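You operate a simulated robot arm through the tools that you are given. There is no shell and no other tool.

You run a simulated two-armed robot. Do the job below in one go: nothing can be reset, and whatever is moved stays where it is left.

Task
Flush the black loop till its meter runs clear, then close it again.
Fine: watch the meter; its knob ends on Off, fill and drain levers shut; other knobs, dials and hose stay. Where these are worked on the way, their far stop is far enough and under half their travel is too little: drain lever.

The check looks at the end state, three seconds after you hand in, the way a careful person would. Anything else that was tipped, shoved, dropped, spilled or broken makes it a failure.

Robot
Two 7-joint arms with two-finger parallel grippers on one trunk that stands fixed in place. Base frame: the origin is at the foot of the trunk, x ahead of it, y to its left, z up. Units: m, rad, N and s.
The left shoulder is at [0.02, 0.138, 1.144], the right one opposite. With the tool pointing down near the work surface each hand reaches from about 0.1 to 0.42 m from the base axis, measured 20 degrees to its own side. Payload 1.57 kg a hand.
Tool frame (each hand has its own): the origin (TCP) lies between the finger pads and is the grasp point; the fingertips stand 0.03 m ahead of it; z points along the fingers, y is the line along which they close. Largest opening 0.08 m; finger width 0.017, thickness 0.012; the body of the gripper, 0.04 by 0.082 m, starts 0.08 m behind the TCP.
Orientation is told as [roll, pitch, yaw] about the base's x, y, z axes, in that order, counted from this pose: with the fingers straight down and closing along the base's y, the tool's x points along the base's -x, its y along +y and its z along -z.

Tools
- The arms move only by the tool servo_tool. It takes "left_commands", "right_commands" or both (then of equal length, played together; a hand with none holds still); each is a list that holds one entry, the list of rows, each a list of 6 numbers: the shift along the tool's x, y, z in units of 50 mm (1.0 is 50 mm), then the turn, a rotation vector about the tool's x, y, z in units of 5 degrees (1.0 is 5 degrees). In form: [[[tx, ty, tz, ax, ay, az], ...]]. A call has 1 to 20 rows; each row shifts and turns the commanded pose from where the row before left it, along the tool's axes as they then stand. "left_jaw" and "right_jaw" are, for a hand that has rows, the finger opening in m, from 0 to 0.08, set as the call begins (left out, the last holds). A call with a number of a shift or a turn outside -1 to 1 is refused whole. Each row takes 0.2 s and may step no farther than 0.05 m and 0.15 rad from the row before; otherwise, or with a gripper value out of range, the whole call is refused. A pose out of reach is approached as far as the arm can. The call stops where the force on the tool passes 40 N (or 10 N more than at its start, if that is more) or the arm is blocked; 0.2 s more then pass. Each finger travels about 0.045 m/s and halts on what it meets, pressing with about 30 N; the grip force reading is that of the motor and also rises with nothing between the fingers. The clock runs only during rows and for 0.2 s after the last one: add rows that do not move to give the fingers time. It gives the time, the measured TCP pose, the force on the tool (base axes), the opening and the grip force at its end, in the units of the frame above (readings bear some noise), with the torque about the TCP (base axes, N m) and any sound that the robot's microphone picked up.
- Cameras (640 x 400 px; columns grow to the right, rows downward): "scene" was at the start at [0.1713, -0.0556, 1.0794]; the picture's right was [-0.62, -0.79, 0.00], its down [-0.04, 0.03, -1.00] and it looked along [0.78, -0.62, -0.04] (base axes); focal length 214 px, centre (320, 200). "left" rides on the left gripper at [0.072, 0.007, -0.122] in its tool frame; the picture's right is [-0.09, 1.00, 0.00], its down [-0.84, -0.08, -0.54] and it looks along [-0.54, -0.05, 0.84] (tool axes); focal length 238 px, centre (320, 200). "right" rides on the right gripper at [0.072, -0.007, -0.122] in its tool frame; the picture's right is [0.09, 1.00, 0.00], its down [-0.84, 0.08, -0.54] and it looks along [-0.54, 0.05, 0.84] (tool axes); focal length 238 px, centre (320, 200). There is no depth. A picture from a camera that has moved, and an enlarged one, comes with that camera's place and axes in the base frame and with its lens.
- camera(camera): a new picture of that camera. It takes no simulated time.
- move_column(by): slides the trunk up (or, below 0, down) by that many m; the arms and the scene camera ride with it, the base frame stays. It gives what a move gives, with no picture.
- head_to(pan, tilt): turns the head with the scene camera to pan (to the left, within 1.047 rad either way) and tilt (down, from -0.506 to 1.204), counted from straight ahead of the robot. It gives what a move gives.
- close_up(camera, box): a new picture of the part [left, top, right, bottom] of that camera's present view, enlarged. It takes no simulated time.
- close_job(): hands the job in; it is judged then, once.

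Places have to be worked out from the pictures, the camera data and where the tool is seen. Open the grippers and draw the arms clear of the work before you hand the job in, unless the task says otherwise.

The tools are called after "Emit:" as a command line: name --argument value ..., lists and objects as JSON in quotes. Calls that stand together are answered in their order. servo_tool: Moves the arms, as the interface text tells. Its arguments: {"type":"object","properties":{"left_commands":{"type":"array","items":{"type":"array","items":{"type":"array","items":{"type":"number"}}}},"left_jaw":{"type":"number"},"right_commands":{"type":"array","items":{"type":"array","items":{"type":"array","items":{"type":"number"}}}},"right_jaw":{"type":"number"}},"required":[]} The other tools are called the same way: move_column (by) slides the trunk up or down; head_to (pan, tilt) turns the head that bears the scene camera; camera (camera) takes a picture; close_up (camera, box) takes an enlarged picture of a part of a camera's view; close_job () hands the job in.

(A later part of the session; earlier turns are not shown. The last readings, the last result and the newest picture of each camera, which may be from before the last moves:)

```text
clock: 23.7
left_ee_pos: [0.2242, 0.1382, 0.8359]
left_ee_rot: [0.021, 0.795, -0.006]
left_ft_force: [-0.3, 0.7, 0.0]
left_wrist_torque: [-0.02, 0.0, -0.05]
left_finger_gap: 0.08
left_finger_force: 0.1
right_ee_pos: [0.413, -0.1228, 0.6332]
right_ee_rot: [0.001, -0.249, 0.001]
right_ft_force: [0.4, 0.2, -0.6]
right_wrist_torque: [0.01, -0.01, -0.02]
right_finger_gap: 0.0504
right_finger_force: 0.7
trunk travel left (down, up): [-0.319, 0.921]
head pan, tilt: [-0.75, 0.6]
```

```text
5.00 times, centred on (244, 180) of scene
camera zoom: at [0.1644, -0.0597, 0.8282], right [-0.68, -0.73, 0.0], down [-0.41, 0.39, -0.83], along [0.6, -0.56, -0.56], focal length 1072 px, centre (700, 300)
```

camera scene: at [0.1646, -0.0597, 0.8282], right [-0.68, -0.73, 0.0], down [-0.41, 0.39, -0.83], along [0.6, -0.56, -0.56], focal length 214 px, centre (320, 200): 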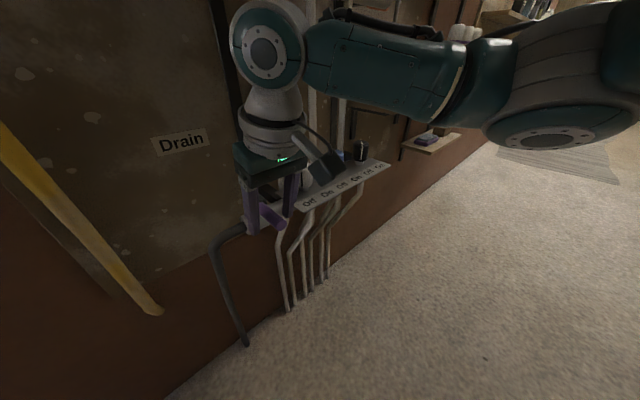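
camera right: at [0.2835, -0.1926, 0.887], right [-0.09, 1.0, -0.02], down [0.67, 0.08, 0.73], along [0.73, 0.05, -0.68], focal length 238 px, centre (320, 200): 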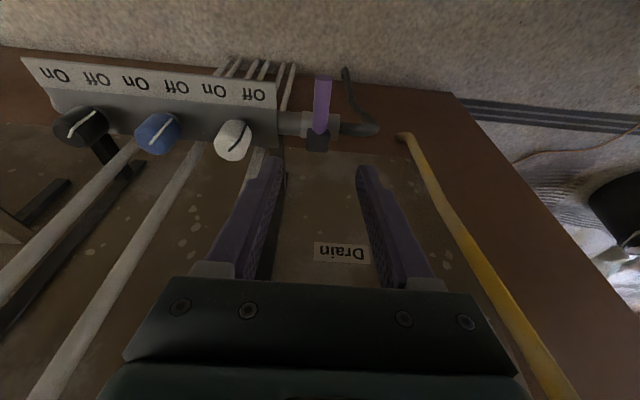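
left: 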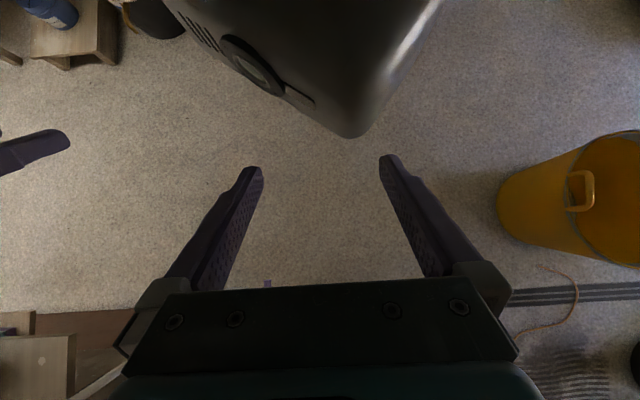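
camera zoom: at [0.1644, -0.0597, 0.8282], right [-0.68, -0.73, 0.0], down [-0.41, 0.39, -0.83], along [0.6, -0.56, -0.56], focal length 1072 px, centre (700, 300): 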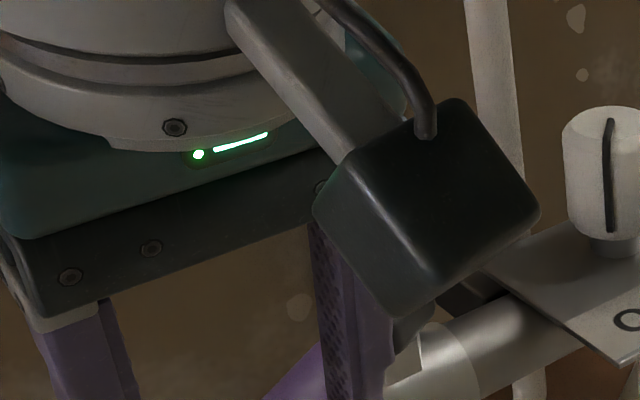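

The lever is now around 65–70°. I continue to the stop at about 90°, pressing gently past it.

Emit:
servo_tool --right_commands '[[[-0.092, 0.095, 0.023, 0, 0, 0], [-0.092, 0.095, 0.023, 0, 0, 0], [-0.118, 0.065, 0.03, 0, 0, 0], [-0.118, 0.065, 0.03, 0, 0, 0], [-0.06, 0.02, 0.015, 0, 0, 0], [-0.06, 0.0, 0.015, 0, 0, 0], [0, 0, 0, 0, 0, 0]]]'

Emit:
close_up --camera "right" --box '[200, 60, 440, 210]'

```text
clock: 25.3
left_ee_pos: [0.2229, 0.1386, 0.8362]
left_ee_rot: [0.02, 0.795, -0.006]
left_ft_force: [-0.4, 0.7, -0.1]
left_wrist_torque: [0.0, 0.03, 0.01]
left_finger_gap: 0.0801
left_finger_force: 0.1
right_ee_pos: [0.438, -0.1067, 0.6307]
right_ee_rot: [0.0, -0.246, -0.001]
right_ft_force: [-8.8, 0.0, -0.3]
right_wrist_torque: [-0.14, 0.19, -0.24]
right_finger_gap: 0.0496
right_finger_force: 0.1
trunk travel left (down, up): [-0.319, 0.921]
head pan, tilt: [-0.75, 0.6]
```

```text
2.67 times, centred on (320, 135) of right
camera zoom: at [0.3391, -0.1133, 0.7326], right [-0.09, 1.0, -0.02], down [0.68, 0.08, 0.73], along [0.73, 0.05, -0.68], focal length 636 px, centre (320, 373)
```

zoom: 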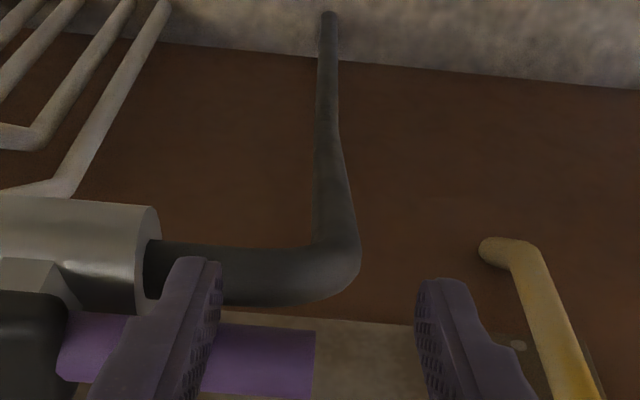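

The lever is parallel to the pipe and the reaction of ~9 N shows it is on its stop: drain open. I back off and raise the hand.

Emit:
servo_tool --right_commands '[[[0.485, 0, -0.124, 0, 0, 0], [0.485, 0, -0.124, 0, 0, 0], [-0.148, 0, -0.58, 0, 0, 0], [-0.148, 0, -0.58, 0, 0, 0], [-0.148, 0, -0.58, 0, 0, 0], [-0.148, 0, -0.58, 0, 0, 0]]]'

Emit:
camera --camera "right"

Emit:
camera --camera "scene"

```text
clock: 26.7
left_ee_pos: [0.225, 0.1394, 0.8373]
left_ee_rot: [0.021, 0.793, -0.006]
left_ft_force: [0.4, -0.1, -0.2]
left_wrist_torque: [0.02, -0.01, 0.04]
left_finger_gap: 0.0797
left_finger_force: 0.1
right_ee_pos: [0.3913, -0.104, 0.7537]
right_ee_rot: [0.0, -0.249, -0.001]
right_ft_force: [0.1, -0.2, 0.3]
right_wrist_torque: [0.0, -0.02, -0.02]
right_finger_gap: 0.0501
right_finger_force: 0.1
trunk travel left (down, up): [-0.319, 0.921]
head pan, tilt: [-0.75, 0.6]
```

```text
taken
camera right: at [0.2925, -0.111, 0.8553], right [-0.09, 1.0, -0.02], down [0.68, 0.08, 0.73], along [0.73, 0.05, -0.68], focal length 238 px, centre (320, 200)
```

right: 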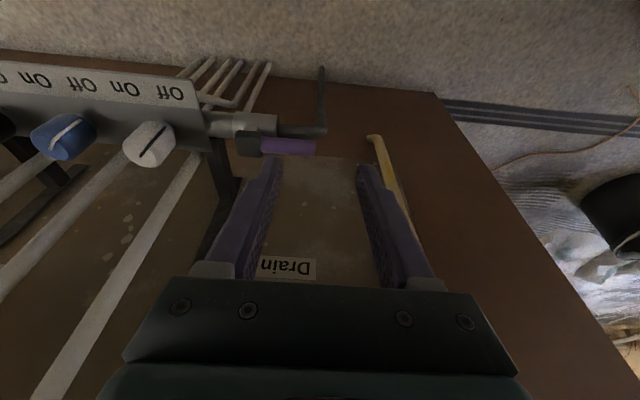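

```text
taken
camera scene: at [0.1647, -0.0597, 0.8282], right [-0.68, -0.73, 0.0], down [-0.41, 0.39, -0.83], along [0.6, -0.56, -0.56], focal length 214 px, centre (320, 200)
```

scene: 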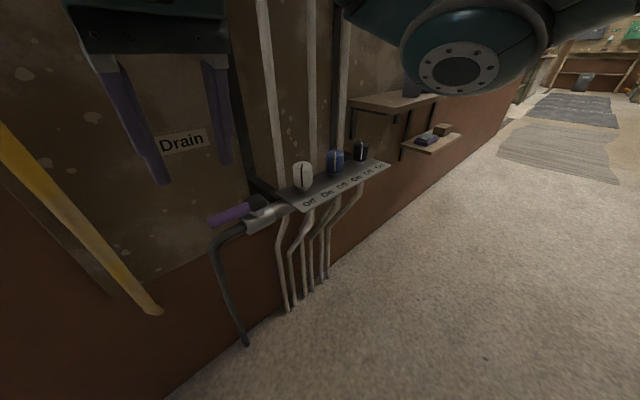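

Drain lever is open. Next the black knob: I retreat up/right and reorient the right hand to a flatter forward tilt (pitch −1.0, yaw −0.4), because the knob is too far to reach with a vertical tool.

Emit:
servo_tool --right_commands '[[[0.046, -0.853, -0.101, 0, 0, 0], [0.046, -0.853, -0.101, 0, 0, 0], [0.046, -0.853, -0.101, 0, 0, 0], [0.046, -0.853, -0.101, 0, 0, 0], [0.046, -0.853, -0.101, 0, 0, 0], [0.046, -0.853, -0.101, 0, 0, 0], [0, 0, 0, 0.2743, -0.849, 0.3806], [0, 0, 0, 0.2743, -0.849, 0.3806], [0, 0, 0, 0.2743, -0.849, 0.3806], [0, 0, 0, 0.2743, -0.849, 0.3806], [0, 0, 0, 0.2743, -0.849, 0.3806], [0, 0, 0, 0.2743, -0.849, 0.3806], [0, 0, 0, 0.2743, -0.849, 0.3806], [0, 0, 0, 0.2743, -0.849, 0.3806], [0, 0, 0, 0.2743, -0.849, 0.3806], [0, 0, 0, 0.2743, -0.849, 0.3806]]]' --right_jaw 0.05

Emit:
camera --camera "right"

Emit:
camera --camera "scene"

```text
clock: 30.1
left_ee_pos: [0.2254, 0.1399, 0.8354]
left_ee_rot: [0.024, 0.793, -0.006]
left_ft_force: [0.0, -0.6, -0.1]
left_wrist_torque: [-0.01, 0.0, -0.01]
left_finger_gap: 0.08
left_finger_force: 0.0
right_ee_pos: [0.3696, -0.3617, 0.7796]
right_ee_rot: [0.003, -1.002, -0.401]
right_ft_force: [-0.1, 0.5, 0.3]
right_wrist_torque: [-0.01, 0.04, 0.01]
right_finger_gap: 0.05
right_finger_force: 0.1
trunk travel left (down, up): [-0.319, 0.921]
head pan, tilt: [-0.75, 0.6]
```

```text
taken
camera right: at [0.2376, -0.313, 0.7845], right [0.34, 0.94, -0.08], down [0.02, 0.07, 1.0], along [0.94, -0.34, 0.0], focal length 238 px, centre (320, 200)
```

right: 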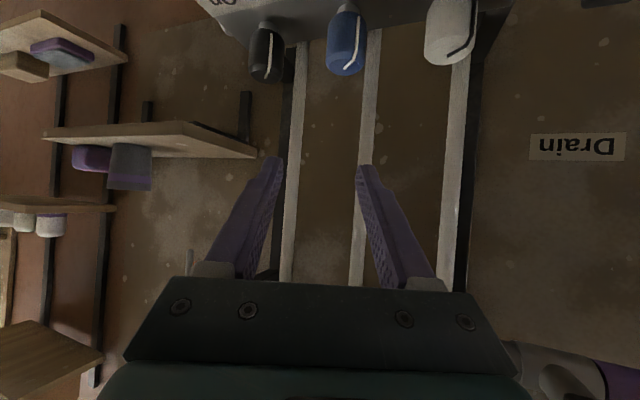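

```text
taken
camera scene: at [0.1644, -0.0592, 0.8282], right [-0.68, -0.73, 0.0], down [-0.41, 0.39, -0.82], along [0.6, -0.56, -0.57], focal length 214 px, centre (320, 200)
```

scene: 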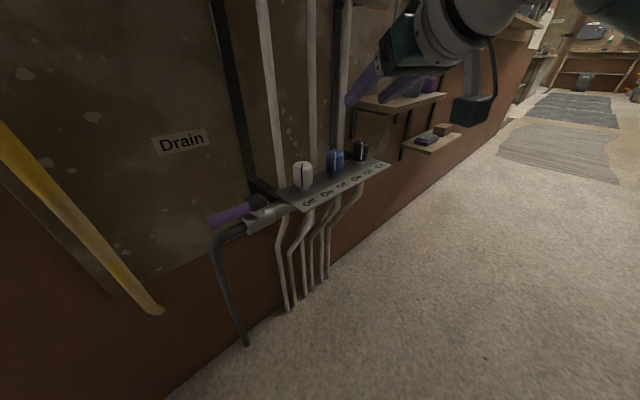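

The knob position is confirmed from this camera: axis ≈ (0.464,-0.474), top ≈ 0.646. I lower the trunk by 0.1 m for better reach.

Emit:
move_column --by -0.1

Emit:
servo_tool --right_commands '[[[-0.192, -0.445, 0.362, 0, 0, 0], [-0.192, -0.445, 0.362, 0, 0, 0], [-0.192, -0.445, 0.362, 0, 0, 0], [0, 0, 0, 0, 0, 0]]]'

Emit:
camera --camera "right"

Emit:
camera --camera "scene"

```text
clock: 31.5
left_ee_pos: [0.2246, 0.1394, 0.7366]
left_ee_rot: [0.021, 0.794, -0.005]
left_ft_force: [-0.2, -0.2, -1.1]
left_wrist_torque: [-0.03, 0.02, 0.0]
left_finger_gap: 0.0801
left_finger_force: 0.0
right_ee_pos: [0.3704, -0.362, 0.6786]
right_ee_rot: [0.0, -1.001, -0.401]
right_ft_force: [0.7, 0.6, 0.4]
right_wrist_torque: [0.01, 0.01, 0.01]
right_finger_gap: 0.0499
right_finger_force: 0.1
trunk travel left (down, up): [-0.219, 1.021]
head pan, tilt: [-0.75, 0.6]
```

```text
clock: 32.5
left_ee_pos: [0.225, 0.14, 0.7362]
left_ee_rot: [0.023, 0.794, -0.005]
left_ft_force: [-1.4, 0.3, 0.1]
left_wrist_torque: [0.01, 0.0, 0.01]
left_finger_gap: 0.0802
left_finger_force: 0.1
right_ee_pos: [0.4009, -0.448, 0.6736]
right_ee_rot: [0.001, -1.003, -0.401]
right_ft_force: [-0.1, -0.4, 0.7]
right_wrist_torque: [0.02, -0.05, -0.02]
right_finger_gap: 0.0501
right_finger_force: 0.0
trunk travel left (down, up): [-0.219, 1.021]
head pan, tilt: [-0.75, 0.6]
```

```text
taken
camera right: at [0.2687, -0.3995, 0.6794], right [0.34, 0.94, -0.08], down [0.02, 0.07, 1.0], along [0.94, -0.34, 0.0], focal length 238 px, centre (320, 200)
```

right: 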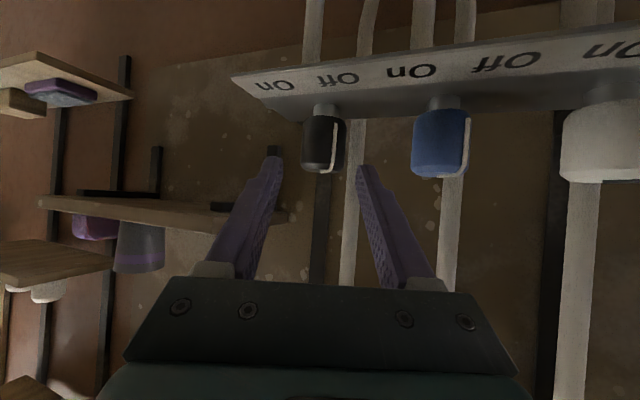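

```text
taken
camera scene: at [0.1644, -0.0594, 0.7281], right [-0.68, -0.73, 0.0], down [-0.41, 0.39, -0.82], along [0.6, -0.56, -0.57], focal length 214 px, centre (320, 200)
```

scene: 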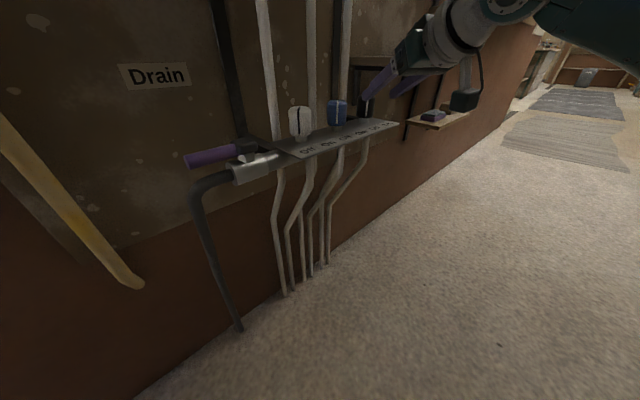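

Well aligned: the black knob sits centred between the fingertips. I advance ~68 mm along the fingers so they straddle the knob.

Emit:
servo_tool --right_commands '[[[-0.003, 0.005, 0.273, 0, 0, 0], [-0.003, 0.005, 0.273, 0, 0, 0], [-0.003, 0.005, 0.273, 0, 0, 0], [-0.003, 0.005, 0.273, 0, 0, 0], [-0.003, 0.005, 0.273, 0, 0, 0], [0, 0, 0, 0, 0, 0]]]'

Emit:
camera --camera "right"

Emit:
close_up --camera "scene" --box '[280, 50, 440, 150]'

```text
clock: 33.9
left_ee_pos: [0.2241, 0.1398, 0.7369]
left_ee_rot: [0.022, 0.794, -0.004]
left_ft_force: [-0.5, 0.1, -0.1]
left_wrist_torque: [-0.02, -0.02, -0.02]
left_finger_gap: 0.0801
left_finger_force: 0.0
right_ee_pos: [0.4529, -0.4693, 0.6357]
right_ee_rot: [0.0, -1.001, -0.4]
right_ft_force: [0.4, -0.3, 0.0]
right_wrist_torque: [0.01, 0.02, 0.02]
right_finger_gap: 0.0499
right_finger_force: 0.0
trunk travel left (down, up): [-0.219, 1.021]
head pan, tilt: [-0.75, 0.6]
```

```text
taken
camera right: at [0.322, -0.4208, 0.6421], right [0.34, 0.94, -0.08], down [0.02, 0.07, 1.0], along [0.94, -0.34, 0.0], focal length 238 px, centre (320, 200)
```

right: 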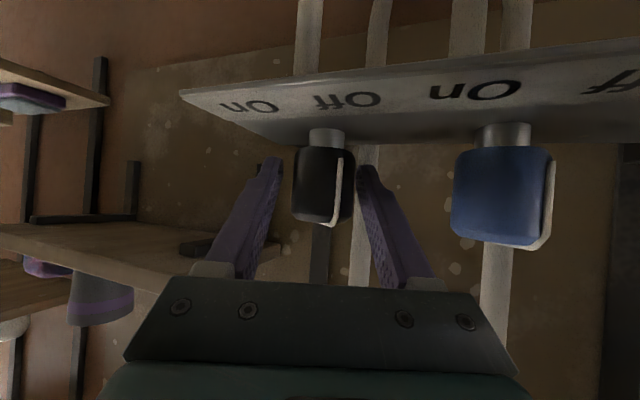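

```text
4.00 times, centred on (360, 100) of scene
camera zoom: at [0.1643, -0.0596, 0.7282], right [-0.68, -0.73, 0.0], down [-0.41, 0.39, -0.83], along [0.6, -0.56, -0.56], focal length 858 px, centre (160, 600)
```

zoom: 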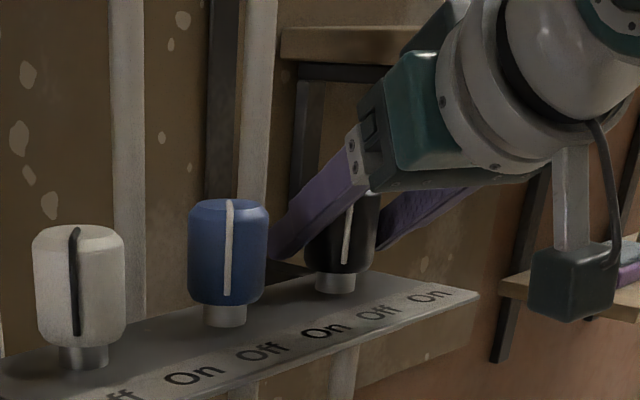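

The knob is between the fingers, about 3 mm off-centre; I correct that and close on the knob.

Emit:
servo_tool --right_commands '[[[0, 0.05, 0, 0, 0, 0], [0, 0, 0, 0, 0, 0]]]'

Emit:
servo_tool --right_commands '[[[0, 0, 0, 0, 0, 0], [0, 0, 0, 0, 0, 0], [0, 0, 0, 0, 0, 0], [0, 0, 0, 0, 0, 0]]]' --right_jaw 0.03

Emit:
camera --camera "right"

```text
clock: 34.5
left_ee_pos: [0.2246, 0.1388, 0.7368]
left_ee_rot: [0.021, 0.794, -0.004]
left_ft_force: [0.6, -0.8, -0.1]
left_wrist_torque: [-0.01, 0.0, 0.05]
left_finger_gap: 0.0803
left_finger_force: 0.1
right_ee_pos: [0.4548, -0.4663, 0.6361]
right_ee_rot: [0.0, -1.001, -0.401]
right_ft_force: [0.3, 0.4, 0.8]
right_wrist_torque: [0.01, -0.01, 0.0]
right_finger_gap: 0.05
right_finger_force: 0.1
trunk travel left (down, up): [-0.219, 1.021]
head pan, tilt: [-0.75, 0.6]
```

```text
clock: 35.5
left_ee_pos: [0.2252, 0.1384, 0.7359]
left_ee_rot: [0.02, 0.795, -0.006]
left_ft_force: [0.0, 0.8, -0.2]
left_wrist_torque: [0.01, -0.04, 0.0]
left_finger_gap: 0.0801
left_finger_force: 0.1
right_ee_pos: [0.4543, -0.4672, 0.637]
right_ee_rot: [0.0, -1.003, -0.4]
right_ft_force: [0.6, -2.9, -2.4]
right_wrist_torque: [-0.04, 0.06, -0.01]
right_finger_gap: 0.0373
right_finger_force: 43.5
trunk travel left (down, up): [-0.219, 1.021]
head pan, tilt: [-0.75, 0.6]
```

```text
taken
camera right: at [0.3225, -0.4188, 0.6426], right [0.34, 0.94, -0.08], down [0.03, 0.07, 1.0], along [0.94, -0.34, 0.0], focal length 238 px, centre (320, 200)
```

right: 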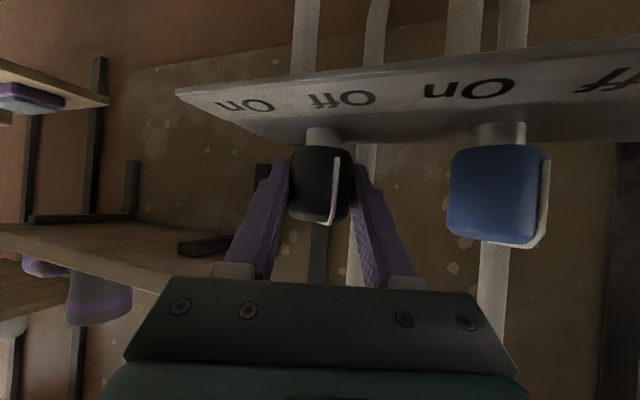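

The knob is gripped (gap 37 mm, little side load). I turn it about the vertical axis toward On by 30°, watching forces.

Emit:
servo_tool --right_commands '[[[0, -0.021, 0, -0.8415, 0, -0.5403], [0, -0.021, 0, -0.8415, 0, -0.5403], [0, -0.021, 0, -0.8415, 0, -0.5403], [0, -0.021, 0, -0.8415, 0, -0.5403], [0, -0.021, 0, -0.8415, 0, -0.5403], [0, -0.021, 0, -0.8415, 0, -0.5403]]]'

Emit:
camera --camera "right"

Emit:
close_up --camera "scene" --box '[280, 50, 440, 150]'

```text
clock: 36.9
left_ee_pos: [0.2256, 0.1412, 0.7357]
left_ee_rot: [0.024, 0.793, -0.004]
left_ft_force: [0.1, -0.7, -0.4]
left_wrist_torque: [0.03, 0.0, 0.02]
left_finger_gap: 0.08
left_finger_force: 0.1
right_ee_pos: [0.4545, -0.4715, 0.6363]
right_ee_rot: [0.006, -1.004, 0.123]
right_ft_force: [1.4, 7.0, 4.2]
right_wrist_torque: [-0.22, -0.04, 0.04]
right_finger_gap: 0.0372
right_finger_force: 43.8
trunk travel left (down, up): [-0.219, 1.021]
head pan, tilt: [-0.75, 0.6]
```

```text
taken
camera right: at [0.3155, -0.4952, 0.6426], right [-0.17, 0.98, -0.08], down [-0.02, 0.07, 1.0], along [0.98, 0.17, 0.0], focal length 238 px, centre (320, 200)
```

right: 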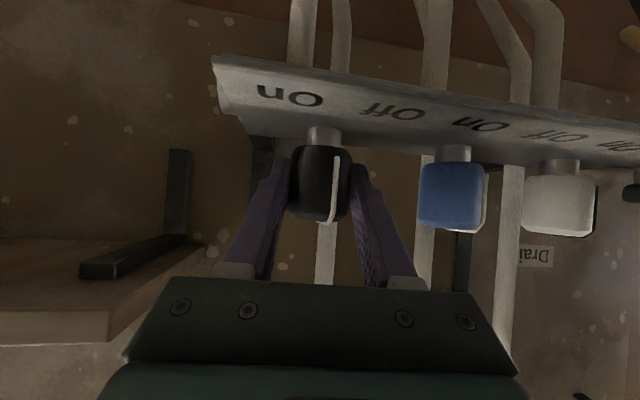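

```text
4.00 times, centred on (360, 100) of scene
camera zoom: at [0.1651, -0.058, 0.7282], right [-0.68, -0.73, 0.0], down [-0.41, 0.39, -0.82], along [0.6, -0.56, -0.57], focal length 858 px, centre (160, 600)
```

zoom: 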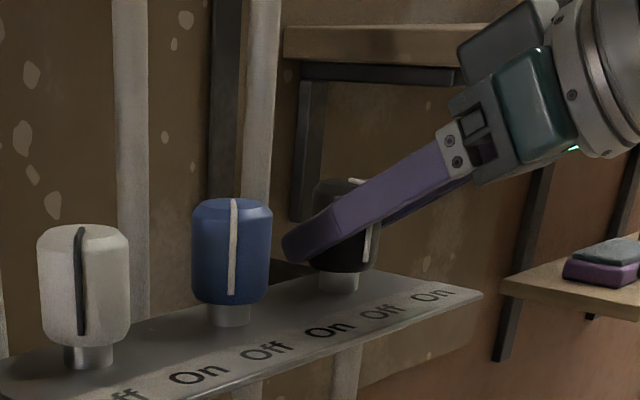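

The knob turned with the hand by 30° (pointer stays fixed relative to the fingers). I continue another 25°.

Emit:
servo_tool --right_commands '[[[0, -0.021, 0, -0.8415, 0, -0.5403], [0, -0.021, 0, -0.8415, 0, -0.5403], [0, -0.021, 0, -0.8415, 0, -0.5403], [0, -0.021, 0, -0.8415, 0, -0.5403], [0, -0.021, 0, -0.8415, 0, -0.5403]]]'

Emit:
camera --camera "right"

Emit:
camera --camera "scene"

```text
clock: 38.0
left_ee_pos: [0.2304, 0.1388, 0.7382]
left_ee_rot: [0.025, 0.789, -0.006]
left_ft_force: [0.2, 1.5, 0.5]
left_wrist_torque: [-0.03, -0.02, 0.0]
left_finger_gap: 0.08
left_finger_force: 0.0
right_ee_pos: [0.4543, -0.4722, 0.6366]
right_ee_rot: [-0.032, -0.995, 0.521]
right_ft_force: [19.6, -14.0, -10.7]
right_wrist_torque: [0.93, -0.82, -0.18]
right_finger_gap: 0.0374
right_finger_force: 43.4
right hand out of reach, approached as far as the arm can: row 5
trunk travel left (down, up): [-0.219, 1.021]
head pan, tilt: [-0.75, 0.6]
stopped in row 5 (right hand): the force on the tool passed its limit at 52 N (the readings are from after the stop); the commanded pose is now the measured one
```

```text
taken
camera right: at [0.3342, -0.546, 0.6444], right [-0.52, 0.85, -0.09], down [-0.04, 0.08, 1.0], along [0.85, 0.52, -0.01], focal length 238 px, centre (320, 200)
```

right: 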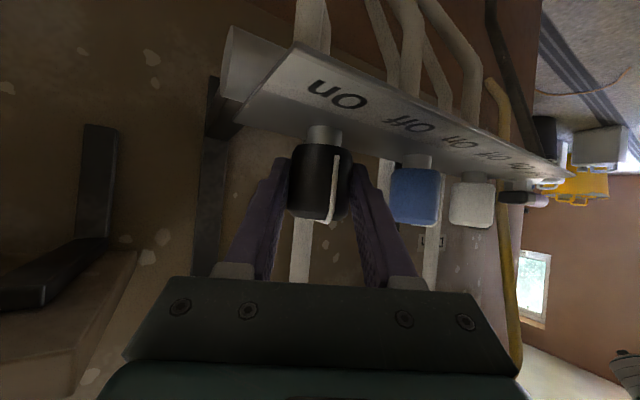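

```text
taken
camera scene: at [0.1698, -0.0599, 0.7287], right [-0.68, -0.73, 0.0], down [-0.41, 0.39, -0.83], along [0.61, -0.56, -0.56], focal length 214 px, centre (320, 200)
```

scene: 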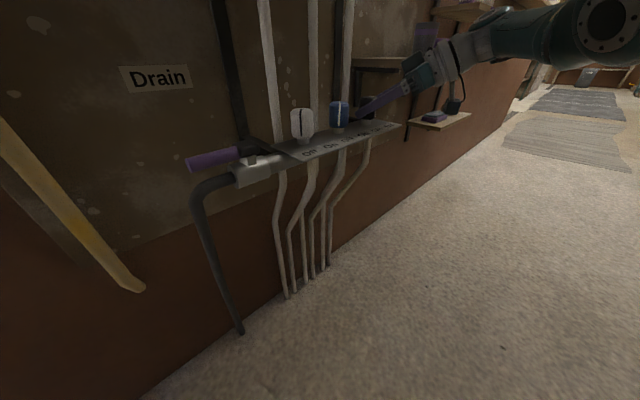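

The hand reached the end of its swing at yaw 0.52 (knob turned ≈53° so far) and is near the shelf side, so I open the fingers, swing back around the knob to yaw −0.4 and regrasp.

Emit:
servo_tool --right_commands '[[[0, 0, 0, 0, 0, 0], [0, 0, 0, 0, 0, 0], [0, 0, 0, 0, 0, 0]]]' --right_jaw 0.05

Emit:
camera --camera "right"

```text
clock: 38.8
left_ee_pos: [0.2233, 0.1396, 0.7361]
left_ee_rot: [0.023, 0.793, -0.004]
left_ft_force: [0.5, 0.1, -0.3]
left_wrist_torque: [-0.01, 0.0, 0.01]
left_finger_gap: 0.0802
left_finger_force: 0.0
right_ee_pos: [0.4471, -0.4695, 0.6337]
right_ee_rot: [-0.017, -0.989, 0.523]
right_ft_force: [0.0, 0.7, 0.2]
right_wrist_torque: [-0.02, -0.02, 0.0]
right_finger_gap: 0.0497
right_finger_force: 0.0
trunk travel left (down, up): [-0.219, 1.021]
head pan, tilt: [-0.75, 0.6]
```

```text
taken
camera right: at [0.3276, -0.5449, 0.6425], right [-0.53, 0.85, -0.09], down [-0.04, 0.08, 1.0], along [0.85, 0.53, -0.01], focal length 238 px, centre (320, 200)
```

right: 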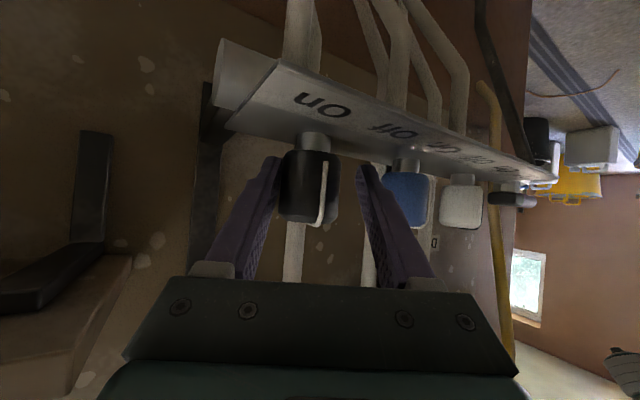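

The knob keeps its place after release. I centre the hand a bit and swing back to yaw ≈ −0.4 around the knob.

Emit:
servo_tool --right_commands '[[[0, -0.1, 0, 0, 0, 0], [-0.0097, 0.0115, 0.005, 0.7735, 0.0035, 0.5195], [-0.0097, 0.0115, 0.005, 0.7735, 0.0035, 0.5195], [-0.0097, 0.0115, 0.005, 0.7735, 0.0035, 0.5195], [-0.0097, 0.0115, 0.005, 0.7735, 0.0035, 0.5195], [-0.0097, 0.0115, 0.005, 0.7735, 0.0035, 0.5195], [-0.0097, 0.0115, 0.005, 0.7735, 0.0035, 0.5195], [-0.0097, 0.0115, 0.005, 0.7735, 0.0035, 0.5195], [-0.0097, 0.0115, 0.005, 0.7735, 0.0035, 0.5195], [-0.0097, 0.0115, 0.005, 0.7735, 0.0035, 0.5195], [-0.0097, 0.0115, 0.005, 0.7735, 0.0035, 0.5195], [-0.0097, 0.0115, 0.005, 0.7735, 0.0035, 0.5195], [0, 0, 0, 0, 0, 0]]]'

Emit:
camera --camera "right"

Emit:
close_up --camera "scene" --box '[280, 50, 440, 150]'

```text
clock: 41.6
left_ee_pos: [0.226, 0.14, 0.7366]
left_ee_rot: [0.02, 0.794, -0.005]
left_ft_force: [0.4, 0.9, -0.1]
left_wrist_torque: [0.03, -0.01, 0.0]
left_finger_gap: 0.0799
left_finger_force: 0.1
right_ee_pos: [0.4546, -0.4687, 0.6377]
right_ee_rot: [0.0, -0.99, -0.39]
right_ft_force: [-0.1, 0.3, 0.7]
right_wrist_torque: [0.01, 0.0, 0.03]
right_finger_gap: 0.05
right_finger_force: 0.1
trunk travel left (down, up): [-0.219, 1.021]
head pan, tilt: [-0.75, 0.6]
```

```text
taken
camera right: at [0.3218, -0.4203, 0.6457], right [0.33, 0.94, -0.08], down [0.03, 0.07, 1.0], along [0.94, -0.33, -0.01], focal length 238 px, centre (320, 200)
```

right: 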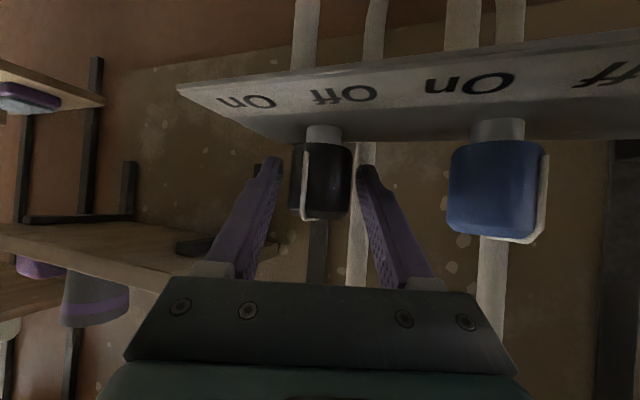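

```text
4.00 times, centred on (360, 100) of scene
camera zoom: at [0.1644, -0.0598, 0.7282], right [-0.68, -0.73, 0.0], down [-0.41, 0.39, -0.83], along [0.6, -0.56, -0.56], focal length 858 px, centre (160, 600)
```

zoom: 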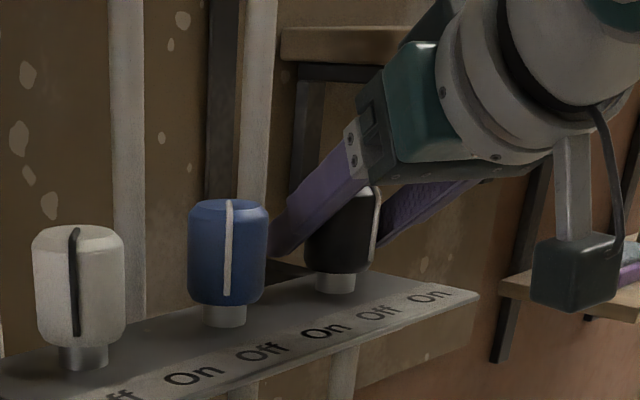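

The pointer is now about 17° past the centre toward On; about 30–40° remain. I regrasp and continue turning.

Emit:
servo_tool --right_commands '[[[0, 0, 0, 0, 0, 0], [0, 0, 0, 0, 0, 0], [0, 0, 0, 0, 0, 0], [0, -0.021, 0, -0.8415, 0, -0.5403], [0, -0.021, 0, -0.8415, 0, -0.5403], [0, -0.021, 0, -0.8415, 0, -0.5403], [0, -0.021, 0, -0.8415, 0, -0.5403], [0, -0.021, 0, -0.8415, 0, -0.5403]]]' --right_jaw 0.03

Emit:
camera --camera "right"

```text
clock: 43.4
left_ee_pos: [0.2259, 0.1406, 0.7374]
left_ee_rot: [0.026, 0.795, -0.003]
left_ft_force: [-0.2, -0.6, 0.5]
left_wrist_torque: [-0.01, -0.01, 0.0]
left_finger_gap: 0.0799
left_finger_force: 0.1
right_ee_pos: [0.4534, -0.4709, 0.6379]
right_ee_rot: [0.014, -0.993, 0.039]
right_ft_force: [1.9, 8.3, 2.9]
right_wrist_torque: [-0.02, 0.61, 0.02]
right_finger_gap: 0.037
right_finger_force: 43.4
trunk travel left (down, up): [-0.219, 1.021]
head pan, tilt: [-0.75, 0.6]
```

```text
taken
camera right: at [0.3138, -0.4843, 0.6455], right [-0.1, 0.99, -0.07], down [0.0, 0.07, 1.0], along [0.99, 0.1, -0.01], focal length 238 px, centre (320, 200)
```

right: 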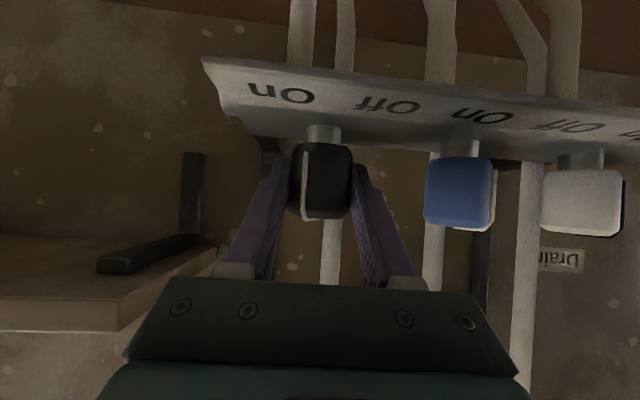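

Total turn is about 78°. I continue toward the stop in small steps.

Emit:
servo_tool --right_commands '[[[0, -0.021, 0, -0.8415, 0, -0.5403], [0, -0.021, 0, -0.8415, 0, -0.5403], [0, -0.021, 0, -0.8415, 0, -0.5403], [0, 0, 0, 0, 0, 0]]]'

Emit:
camera --camera "right"

```text
clock: 44.4
left_ee_pos: [0.2258, 0.1425, 0.7369]
left_ee_rot: [0.027, 0.795, -0.001]
left_ft_force: [0.6, -0.1, 0.7]
left_wrist_torque: [0.0, 0.0, -0.01]
left_finger_gap: 0.0799
left_finger_force: 0.0
right_ee_pos: [0.4541, -0.4717, 0.6381]
right_ee_rot: [0.018, -0.998, 0.298]
right_ft_force: [-3.0, 17.3, 12.4]
right_wrist_torque: [-0.49, 0.04, -0.35]
right_finger_gap: 0.0373
right_finger_force: 43.0
trunk travel left (down, up): [-0.219, 1.021]
head pan, tilt: [-0.75, 0.6]
```

```text
taken
camera right: at [0.3229, -0.5221, 0.6448], right [-0.35, 0.93, -0.07], down [-0.02, 0.06, 1.0], along [0.93, 0.36, 0.0], focal length 238 px, centre (320, 200)
```

right: 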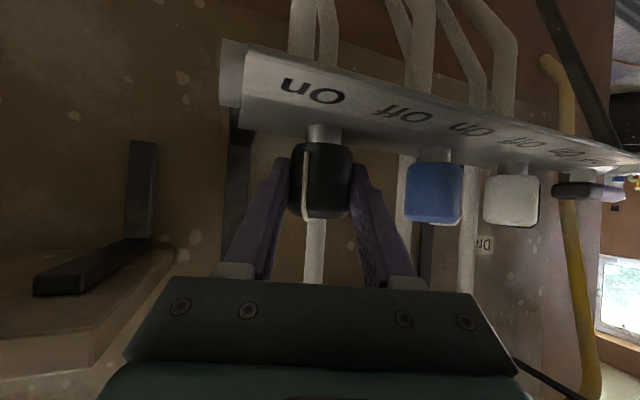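

The knob has turned about 92° in total and the resisting torque rises, so it should be at On. I open the fingers and back away along the tool to look.

Emit:
servo_tool --right_commands '[[[0, 0, 0, 0, 0, 0], [0, 0, 0, 0, 0, 0], [0, 0, 0, 0, 0, 0]]]' --right_jaw 0.055

Emit:
camera --camera "right"

```text
clock: 45.2
left_ee_pos: [0.2251, 0.1392, 0.7358]
left_ee_rot: [0.022, 0.792, -0.005]
left_ft_force: [0.3, -0.5, -0.4]
left_wrist_torque: [0.02, 0.0, -0.04]
left_finger_gap: 0.0799
left_finger_force: 0.1
right_ee_pos: [0.453, -0.4777, 0.6381]
right_ee_rot: [0.009, -0.991, 0.299]
right_ft_force: [0.4, -0.1, 0.2]
right_wrist_torque: [0.0, -0.01, 0.0]
right_finger_gap: 0.0549
right_finger_force: 0.1
trunk travel left (down, up): [-0.219, 1.021]
head pan, tilt: [-0.75, 0.6]
```

```text
taken
camera right: at [0.3216, -0.5268, 0.6457], right [-0.35, 0.93, -0.07], down [-0.02, 0.07, 1.0], along [0.94, 0.35, -0.01], focal length 238 px, centre (320, 200)
```

right: 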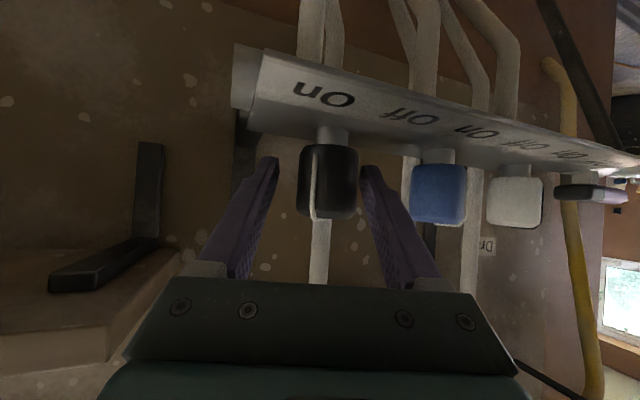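

I centre and withdraw the hand along its axis, then view the knob.

Emit:
servo_tool --right_commands '[[[0, 0.08, 0, 0, 0, 0], [0, 0, -0.4, 0, 0, 0], [0, 0, -0.4, 0, 0, 0], [0, 0, -0.4, 0, 0, 0], [0, 0, -0.4, 0, 0, 0]]]'

Emit:
camera --camera "scene"

Emit:
close_up --camera "scene" --box '[290, 80, 418, 160]'

Emit:
camera --camera "right"

```text
clock: 46.4
left_ee_pos: [0.2238, 0.1381, 0.7364]
left_ee_rot: [0.021, 0.793, -0.005]
left_ft_force: [0.3, -0.2, -0.2]
left_wrist_torque: [0.01, 0.03, -0.01]
left_finger_gap: 0.08
left_finger_force: 0.0
right_ee_pos: [0.3868, -0.4935, 0.6824]
right_ee_rot: [0.013, -0.991, 0.298]
right_ft_force: [0.2, 1.1, -0.1]
right_wrist_torque: [-0.01, 0.01, 0.03]
right_finger_gap: 0.0552
right_finger_force: 0.0
trunk travel left (down, up): [-0.219, 1.021]
head pan, tilt: [-0.75, 0.6]
```

```text
taken
camera scene: at [0.1642, -0.0598, 0.7281], right [-0.68, -0.73, 0.0], down [-0.41, 0.39, -0.83], along [0.6, -0.56, -0.56], focal length 214 px, centre (320, 200)
```

scene: 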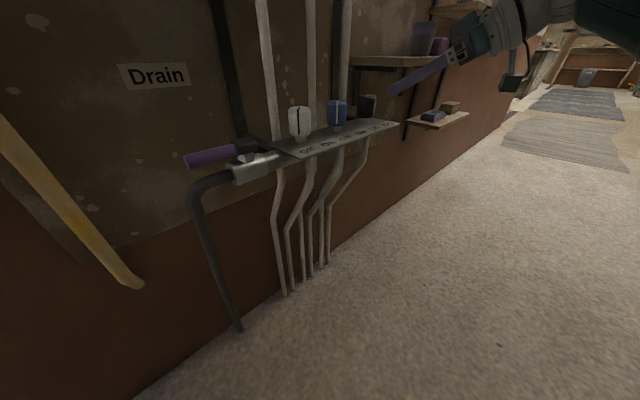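

```text
5.00 times, centred on (354, 120) of scene
camera zoom: at [0.1642, -0.0598, 0.7281], right [-0.68, -0.73, 0.0], down [-0.41, 0.39, -0.83], along [0.6, -0.56, -0.56], focal length 1072 px, centre (150, 600)
```

zoom: 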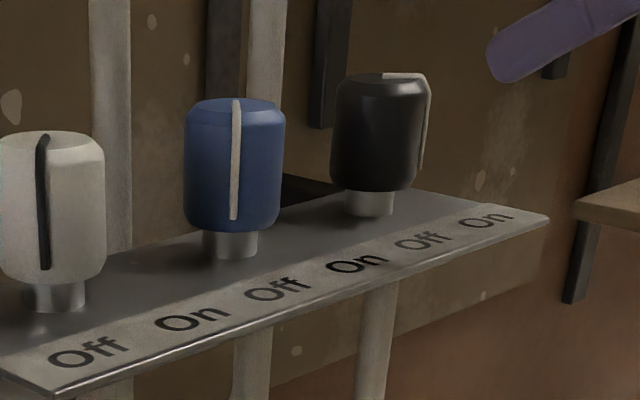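

```text
taken
camera right: at [0.2546, -0.543, 0.6899], right [-0.35, 0.93, -0.07], down [-0.02, 0.07, 1.0], along [0.94, 0.35, -0.01], focal length 238 px, centre (320, 200)
```

right: 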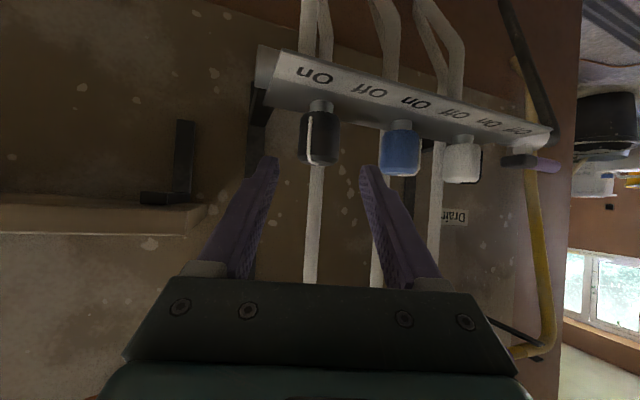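

The black pointer now clearly points to On; the other knobs are untouched. Next is the fill lever (upright handle at z≈0.93–0.99, pivot ≈ (0.452,-0.184,0.920)). I raise the trunk by 0.3 m, keeping the hand in front of everything.

Emit:
move_column --by 0.3

Emit:
servo_tool --right_commands '[[[0, 0, -0.3, 0, 0, 0], [0, 0, 0, 0.6084, -0.4752, 0.3131], [0, 0, 0, 0.6084, -0.4752, 0.3131], [0, 0, 0, 0.6084, -0.4752, 0.3131], [0, 0, 0, 0.6084, -0.4752, 0.3131], [0, 0, 0, 0.6084, -0.4752, 0.3131]]]' --right_jaw 0.0

Emit:
camera --camera "right"

Emit:
camera --camera "scene"

```text
clock: 49.4
left_ee_pos: [0.2256, 0.1393, 1.0368]
left_ee_rot: [0.022, 0.795, -0.005]
left_ft_force: [-0.1, 0.6, -0.2]
left_wrist_torque: [0.0, -0.02, 0.02]
left_finger_gap: 0.0799
left_finger_force: 0.0
right_ee_pos: [0.3869, -0.4915, 0.9821]
right_ee_rot: [0.013, -0.994, 0.302]
right_ft_force: [-0.8, 0.6, -0.7]
right_wrist_torque: [0.01, 0.04, -0.02]
right_finger_gap: 0.055
right_finger_force: 0.1
trunk travel left (down, up): [-0.519, 0.721]
head pan, tilt: [-0.75, 0.6]
```

```text
clock: 50.8
left_ee_pos: [0.2257, 0.1399, 1.0371]
left_ee_rot: [0.023, 0.793, -0.006]
left_ft_force: [-0.9, -0.4, 1.5]
left_wrist_torque: [0.01, 0.02, 0.0]
left_finger_gap: 0.0801
left_finger_force: 0.1
right_ee_pos: [0.3754, -0.4959, 0.9905]
right_ee_rot: [0.02, -1.199, -0.008]
right_ft_force: [-0.3, -0.1, -0.4]
right_wrist_torque: [-0.01, 0.0, -0.02]
right_finger_gap: 0.0002
right_finger_force: 21.4
trunk travel left (down, up): [-0.519, 0.721]
head pan, tilt: [-0.75, 0.6]
```

```text
taken
camera right: at [0.236, -0.5049, 0.9685], right [-0.04, 1.0, -0.08], down [-0.2, 0.07, 0.98], along [0.98, 0.06, 0.2], focal length 238 px, centre (320, 200)
```

right: 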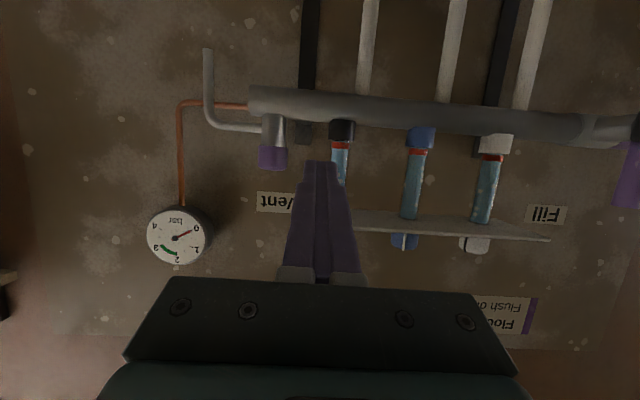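

```text
taken
camera scene: at [0.1645, -0.0595, 1.0282], right [-0.68, -0.73, 0.0], down [-0.41, 0.39, -0.82], along [0.6, -0.56, -0.57], focal length 214 px, centre (320, 200)
```

scene: 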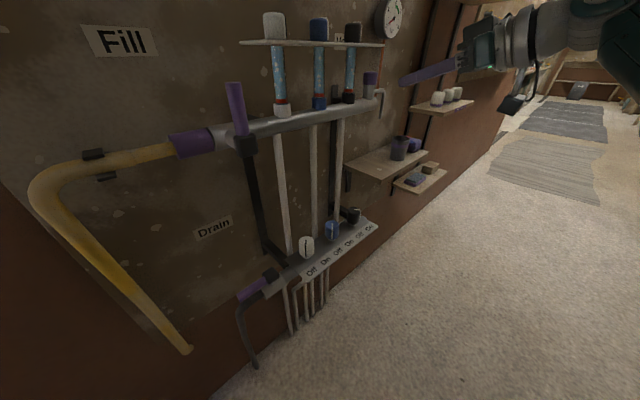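

I move the closed fingers left, in front of the meters, to the right side of the fill handle.

Emit:
servo_tool --right_commands '[[[0.03, 0.803, -0.035, 0, 0, 0], [0.03, 0.803, -0.035, 0, 0, 0], [0.03, 0.803, -0.035, 0, 0, 0], [0.03, 0.803, -0.035, 0, 0, 0], [0.03, 0.803, -0.035, 0, 0, 0], [0.03, 0.803, -0.035, 0, 0, 0], [0.03, 0.76, -0.035, 0, 0, 0], [0, 0, 0, 0, 0, 0]]]'

Emit:
camera --camera "right"

Emit:
camera --camera "scene"

```text
clock: 52.6
left_ee_pos: [0.2258, 0.1382, 1.0351]
left_ee_rot: [0.021, 0.796, -0.005]
left_ft_force: [-0.3, -0.1, -0.3]
left_wrist_torque: [0.03, 0.01, 0.02]
left_finger_gap: 0.0802
left_finger_force: 0.1
right_ee_pos: [0.3812, -0.2254, 0.973]
right_ee_rot: [0.021, -1.201, -0.008]
right_ft_force: [0.2, 0.1, 0.1]
right_wrist_torque: [0.02, 0.01, 0.01]
right_finger_gap: 0.0
right_finger_force: 21.4
right hand out of reach, approached as far as the arm can: row 6, 7
trunk travel left (down, up): [-0.519, 0.721]
head pan, tilt: [-0.75, 0.6]
```

```text
taken
camera right: at [0.242, -0.2348, 0.9501], right [-0.05, 1.0, -0.08], down [-0.2, 0.07, 0.98], along [0.98, 0.06, 0.2], focal length 238 px, centre (320, 200)
```

right: 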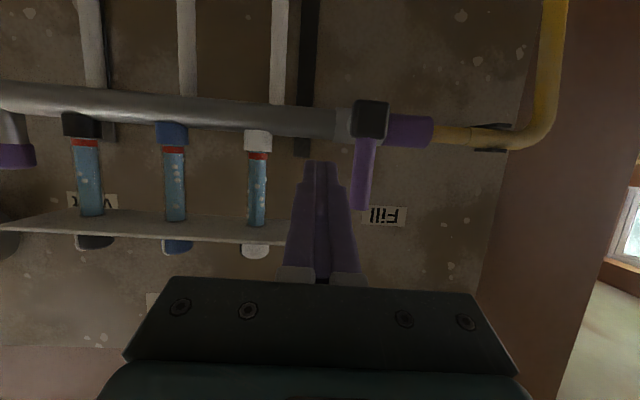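

```text
taken
camera scene: at [0.1645, -0.0596, 1.0282], right [-0.68, -0.73, 0.0], down [-0.41, 0.39, -0.83], along [0.6, -0.56, -0.56], focal length 214 px, centre (320, 200)
```

scene: 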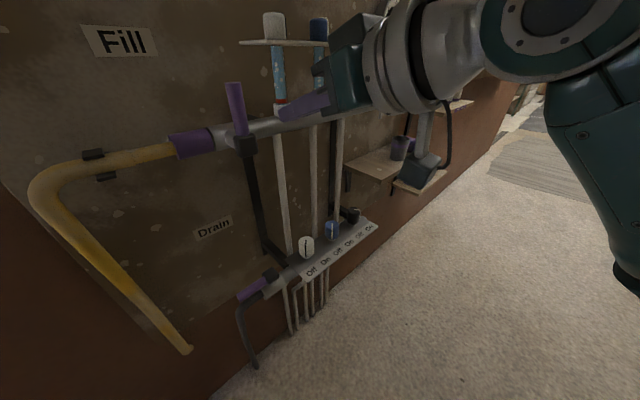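

The fingers are right of the handle; pivot z≈0.919, handle tip z≈0.998 at y≈-0.183. I move forward so the fingertips are beside the handle.

Emit:
servo_tool --right_commands '[[[-0.1, 0, 0.375, 0, 0, 0], [-0.1, 0, 0.375, 0, 0, 0], [-0.1, 0, 0.375, 0, 0, 0], [-0.1, 0, 0.375, 0, 0, 0], [0, 0, 0, 0, 0, 0]]]'

Emit:
camera --camera "right"

Emit:
close_up --camera "scene" --box '[180, 60, 340, 160]'

```text
clock: 53.8
left_ee_pos: [0.2259, 0.1383, 1.0368]
left_ee_rot: [0.022, 0.794, -0.005]
left_ft_force: [-0.2, -0.5, -0.6]
left_wrist_torque: [-0.02, 0.04, -0.01]
left_finger_gap: 0.0803
left_finger_force: 0.0
right_ee_pos: [0.4598, -0.2265, 0.9651]
right_ee_rot: [0.021, -1.196, -0.005]
right_ft_force: [1.0, 0.5, 0.0]
right_wrist_torque: [-0.01, -0.04, 0.04]
right_finger_gap: 0.0
right_finger_force: 21.3
trunk travel left (down, up): [-0.519, 0.721]
head pan, tilt: [-0.75, 0.6]
```

```text
taken
camera right: at [0.3195, -0.2353, 0.9419], right [-0.05, 1.0, -0.08], down [-0.2, 0.07, 0.98], along [0.98, 0.06, 0.2], focal length 238 px, centre (320, 200)
```

right: 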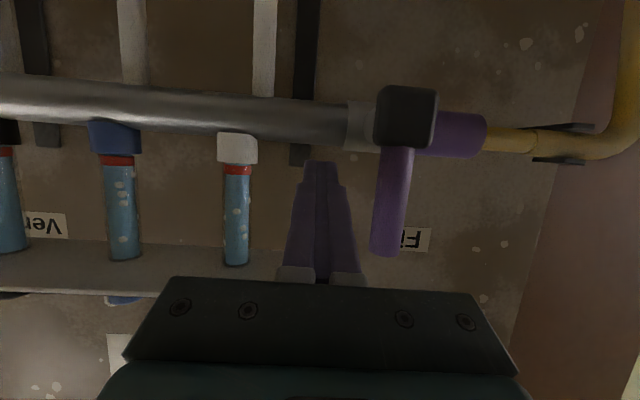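

```text
4.00 times, centred on (260, 110) of scene
camera zoom: at [0.1645, -0.0596, 1.0282], right [-0.68, -0.73, 0.0], down [-0.41, 0.39, -0.83], along [0.6, -0.56, -0.56], focal length 858 px, centre (560, 560)
```

zoom: 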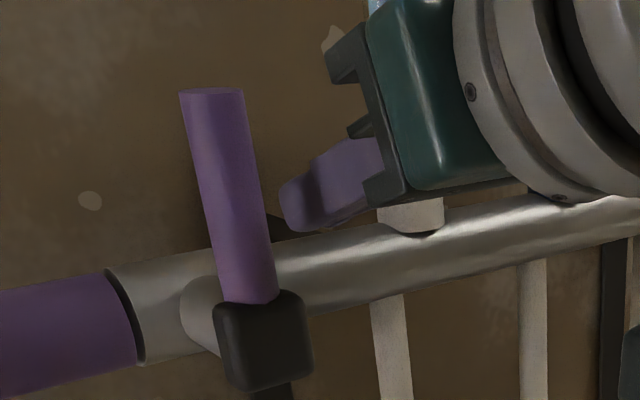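

I overshot forward by 2 cm (no contact); I back off to x≈0.438 and then push gently toward +y to test the fill lever's opening direction.

Emit:
servo_tool --right_commands '[[[0.028, 0, -0.457, 0, 0, 0], [-0.015, 0.118, -0.006, 0, 0, 0], [-0.015, 0.118, -0.006, 0, 0, 0], [-0.015, 0.118, -0.006, 0, 0, 0], [-0.015, 0.118, -0.006, 0, 0, 0], [-0.015, 0.118, -0.006, 0, 0, 0], [0, 0, 0, 0, 0, 0]]]'

Emit:
camera --camera "right"

Emit:
close_up --camera "scene" --box '[180, 60, 340, 160]'

```text
clock: 55.4
left_ee_pos: [0.2245, 0.1384, 1.0361]
left_ee_rot: [0.023, 0.794, -0.006]
left_ft_force: [-0.7, 0.7, -0.2]
left_wrist_torque: [-0.05, -0.01, 0.02]
left_finger_gap: 0.08
left_finger_force: 0.1
right_ee_pos: [0.437, -0.1961, 0.9765]
right_ee_rot: [0.021, -1.2, -0.008]
right_ft_force: [0.9, 0.2, 0.1]
right_wrist_torque: [-0.01, 0.01, 0.0]
right_finger_gap: 0.0002
right_finger_force: 20.9
trunk travel left (down, up): [-0.519, 0.721]
head pan, tilt: [-0.75, 0.6]
```

```text
taken
camera right: at [0.2985, -0.2043, 0.9543], right [-0.05, 1.0, -0.08], down [-0.2, 0.07, 0.98], along [0.98, 0.06, 0.2], focal length 238 px, centre (320, 200)
```

right: 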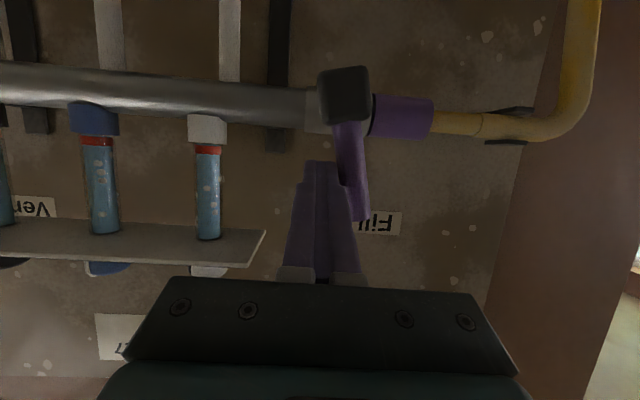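

```text
4.00 times, centred on (260, 110) of scene
camera zoom: at [0.1645, -0.0596, 1.0282], right [-0.68, -0.73, 0.0], down [-0.41, 0.39, -0.83], along [0.6, -0.56, -0.56], focal length 858 px, centre (560, 560)
```

zoom: 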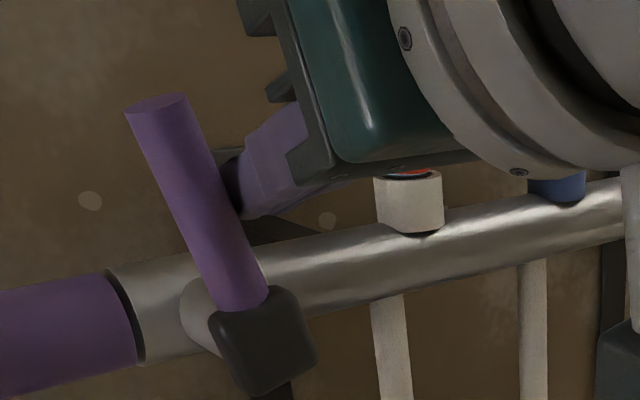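

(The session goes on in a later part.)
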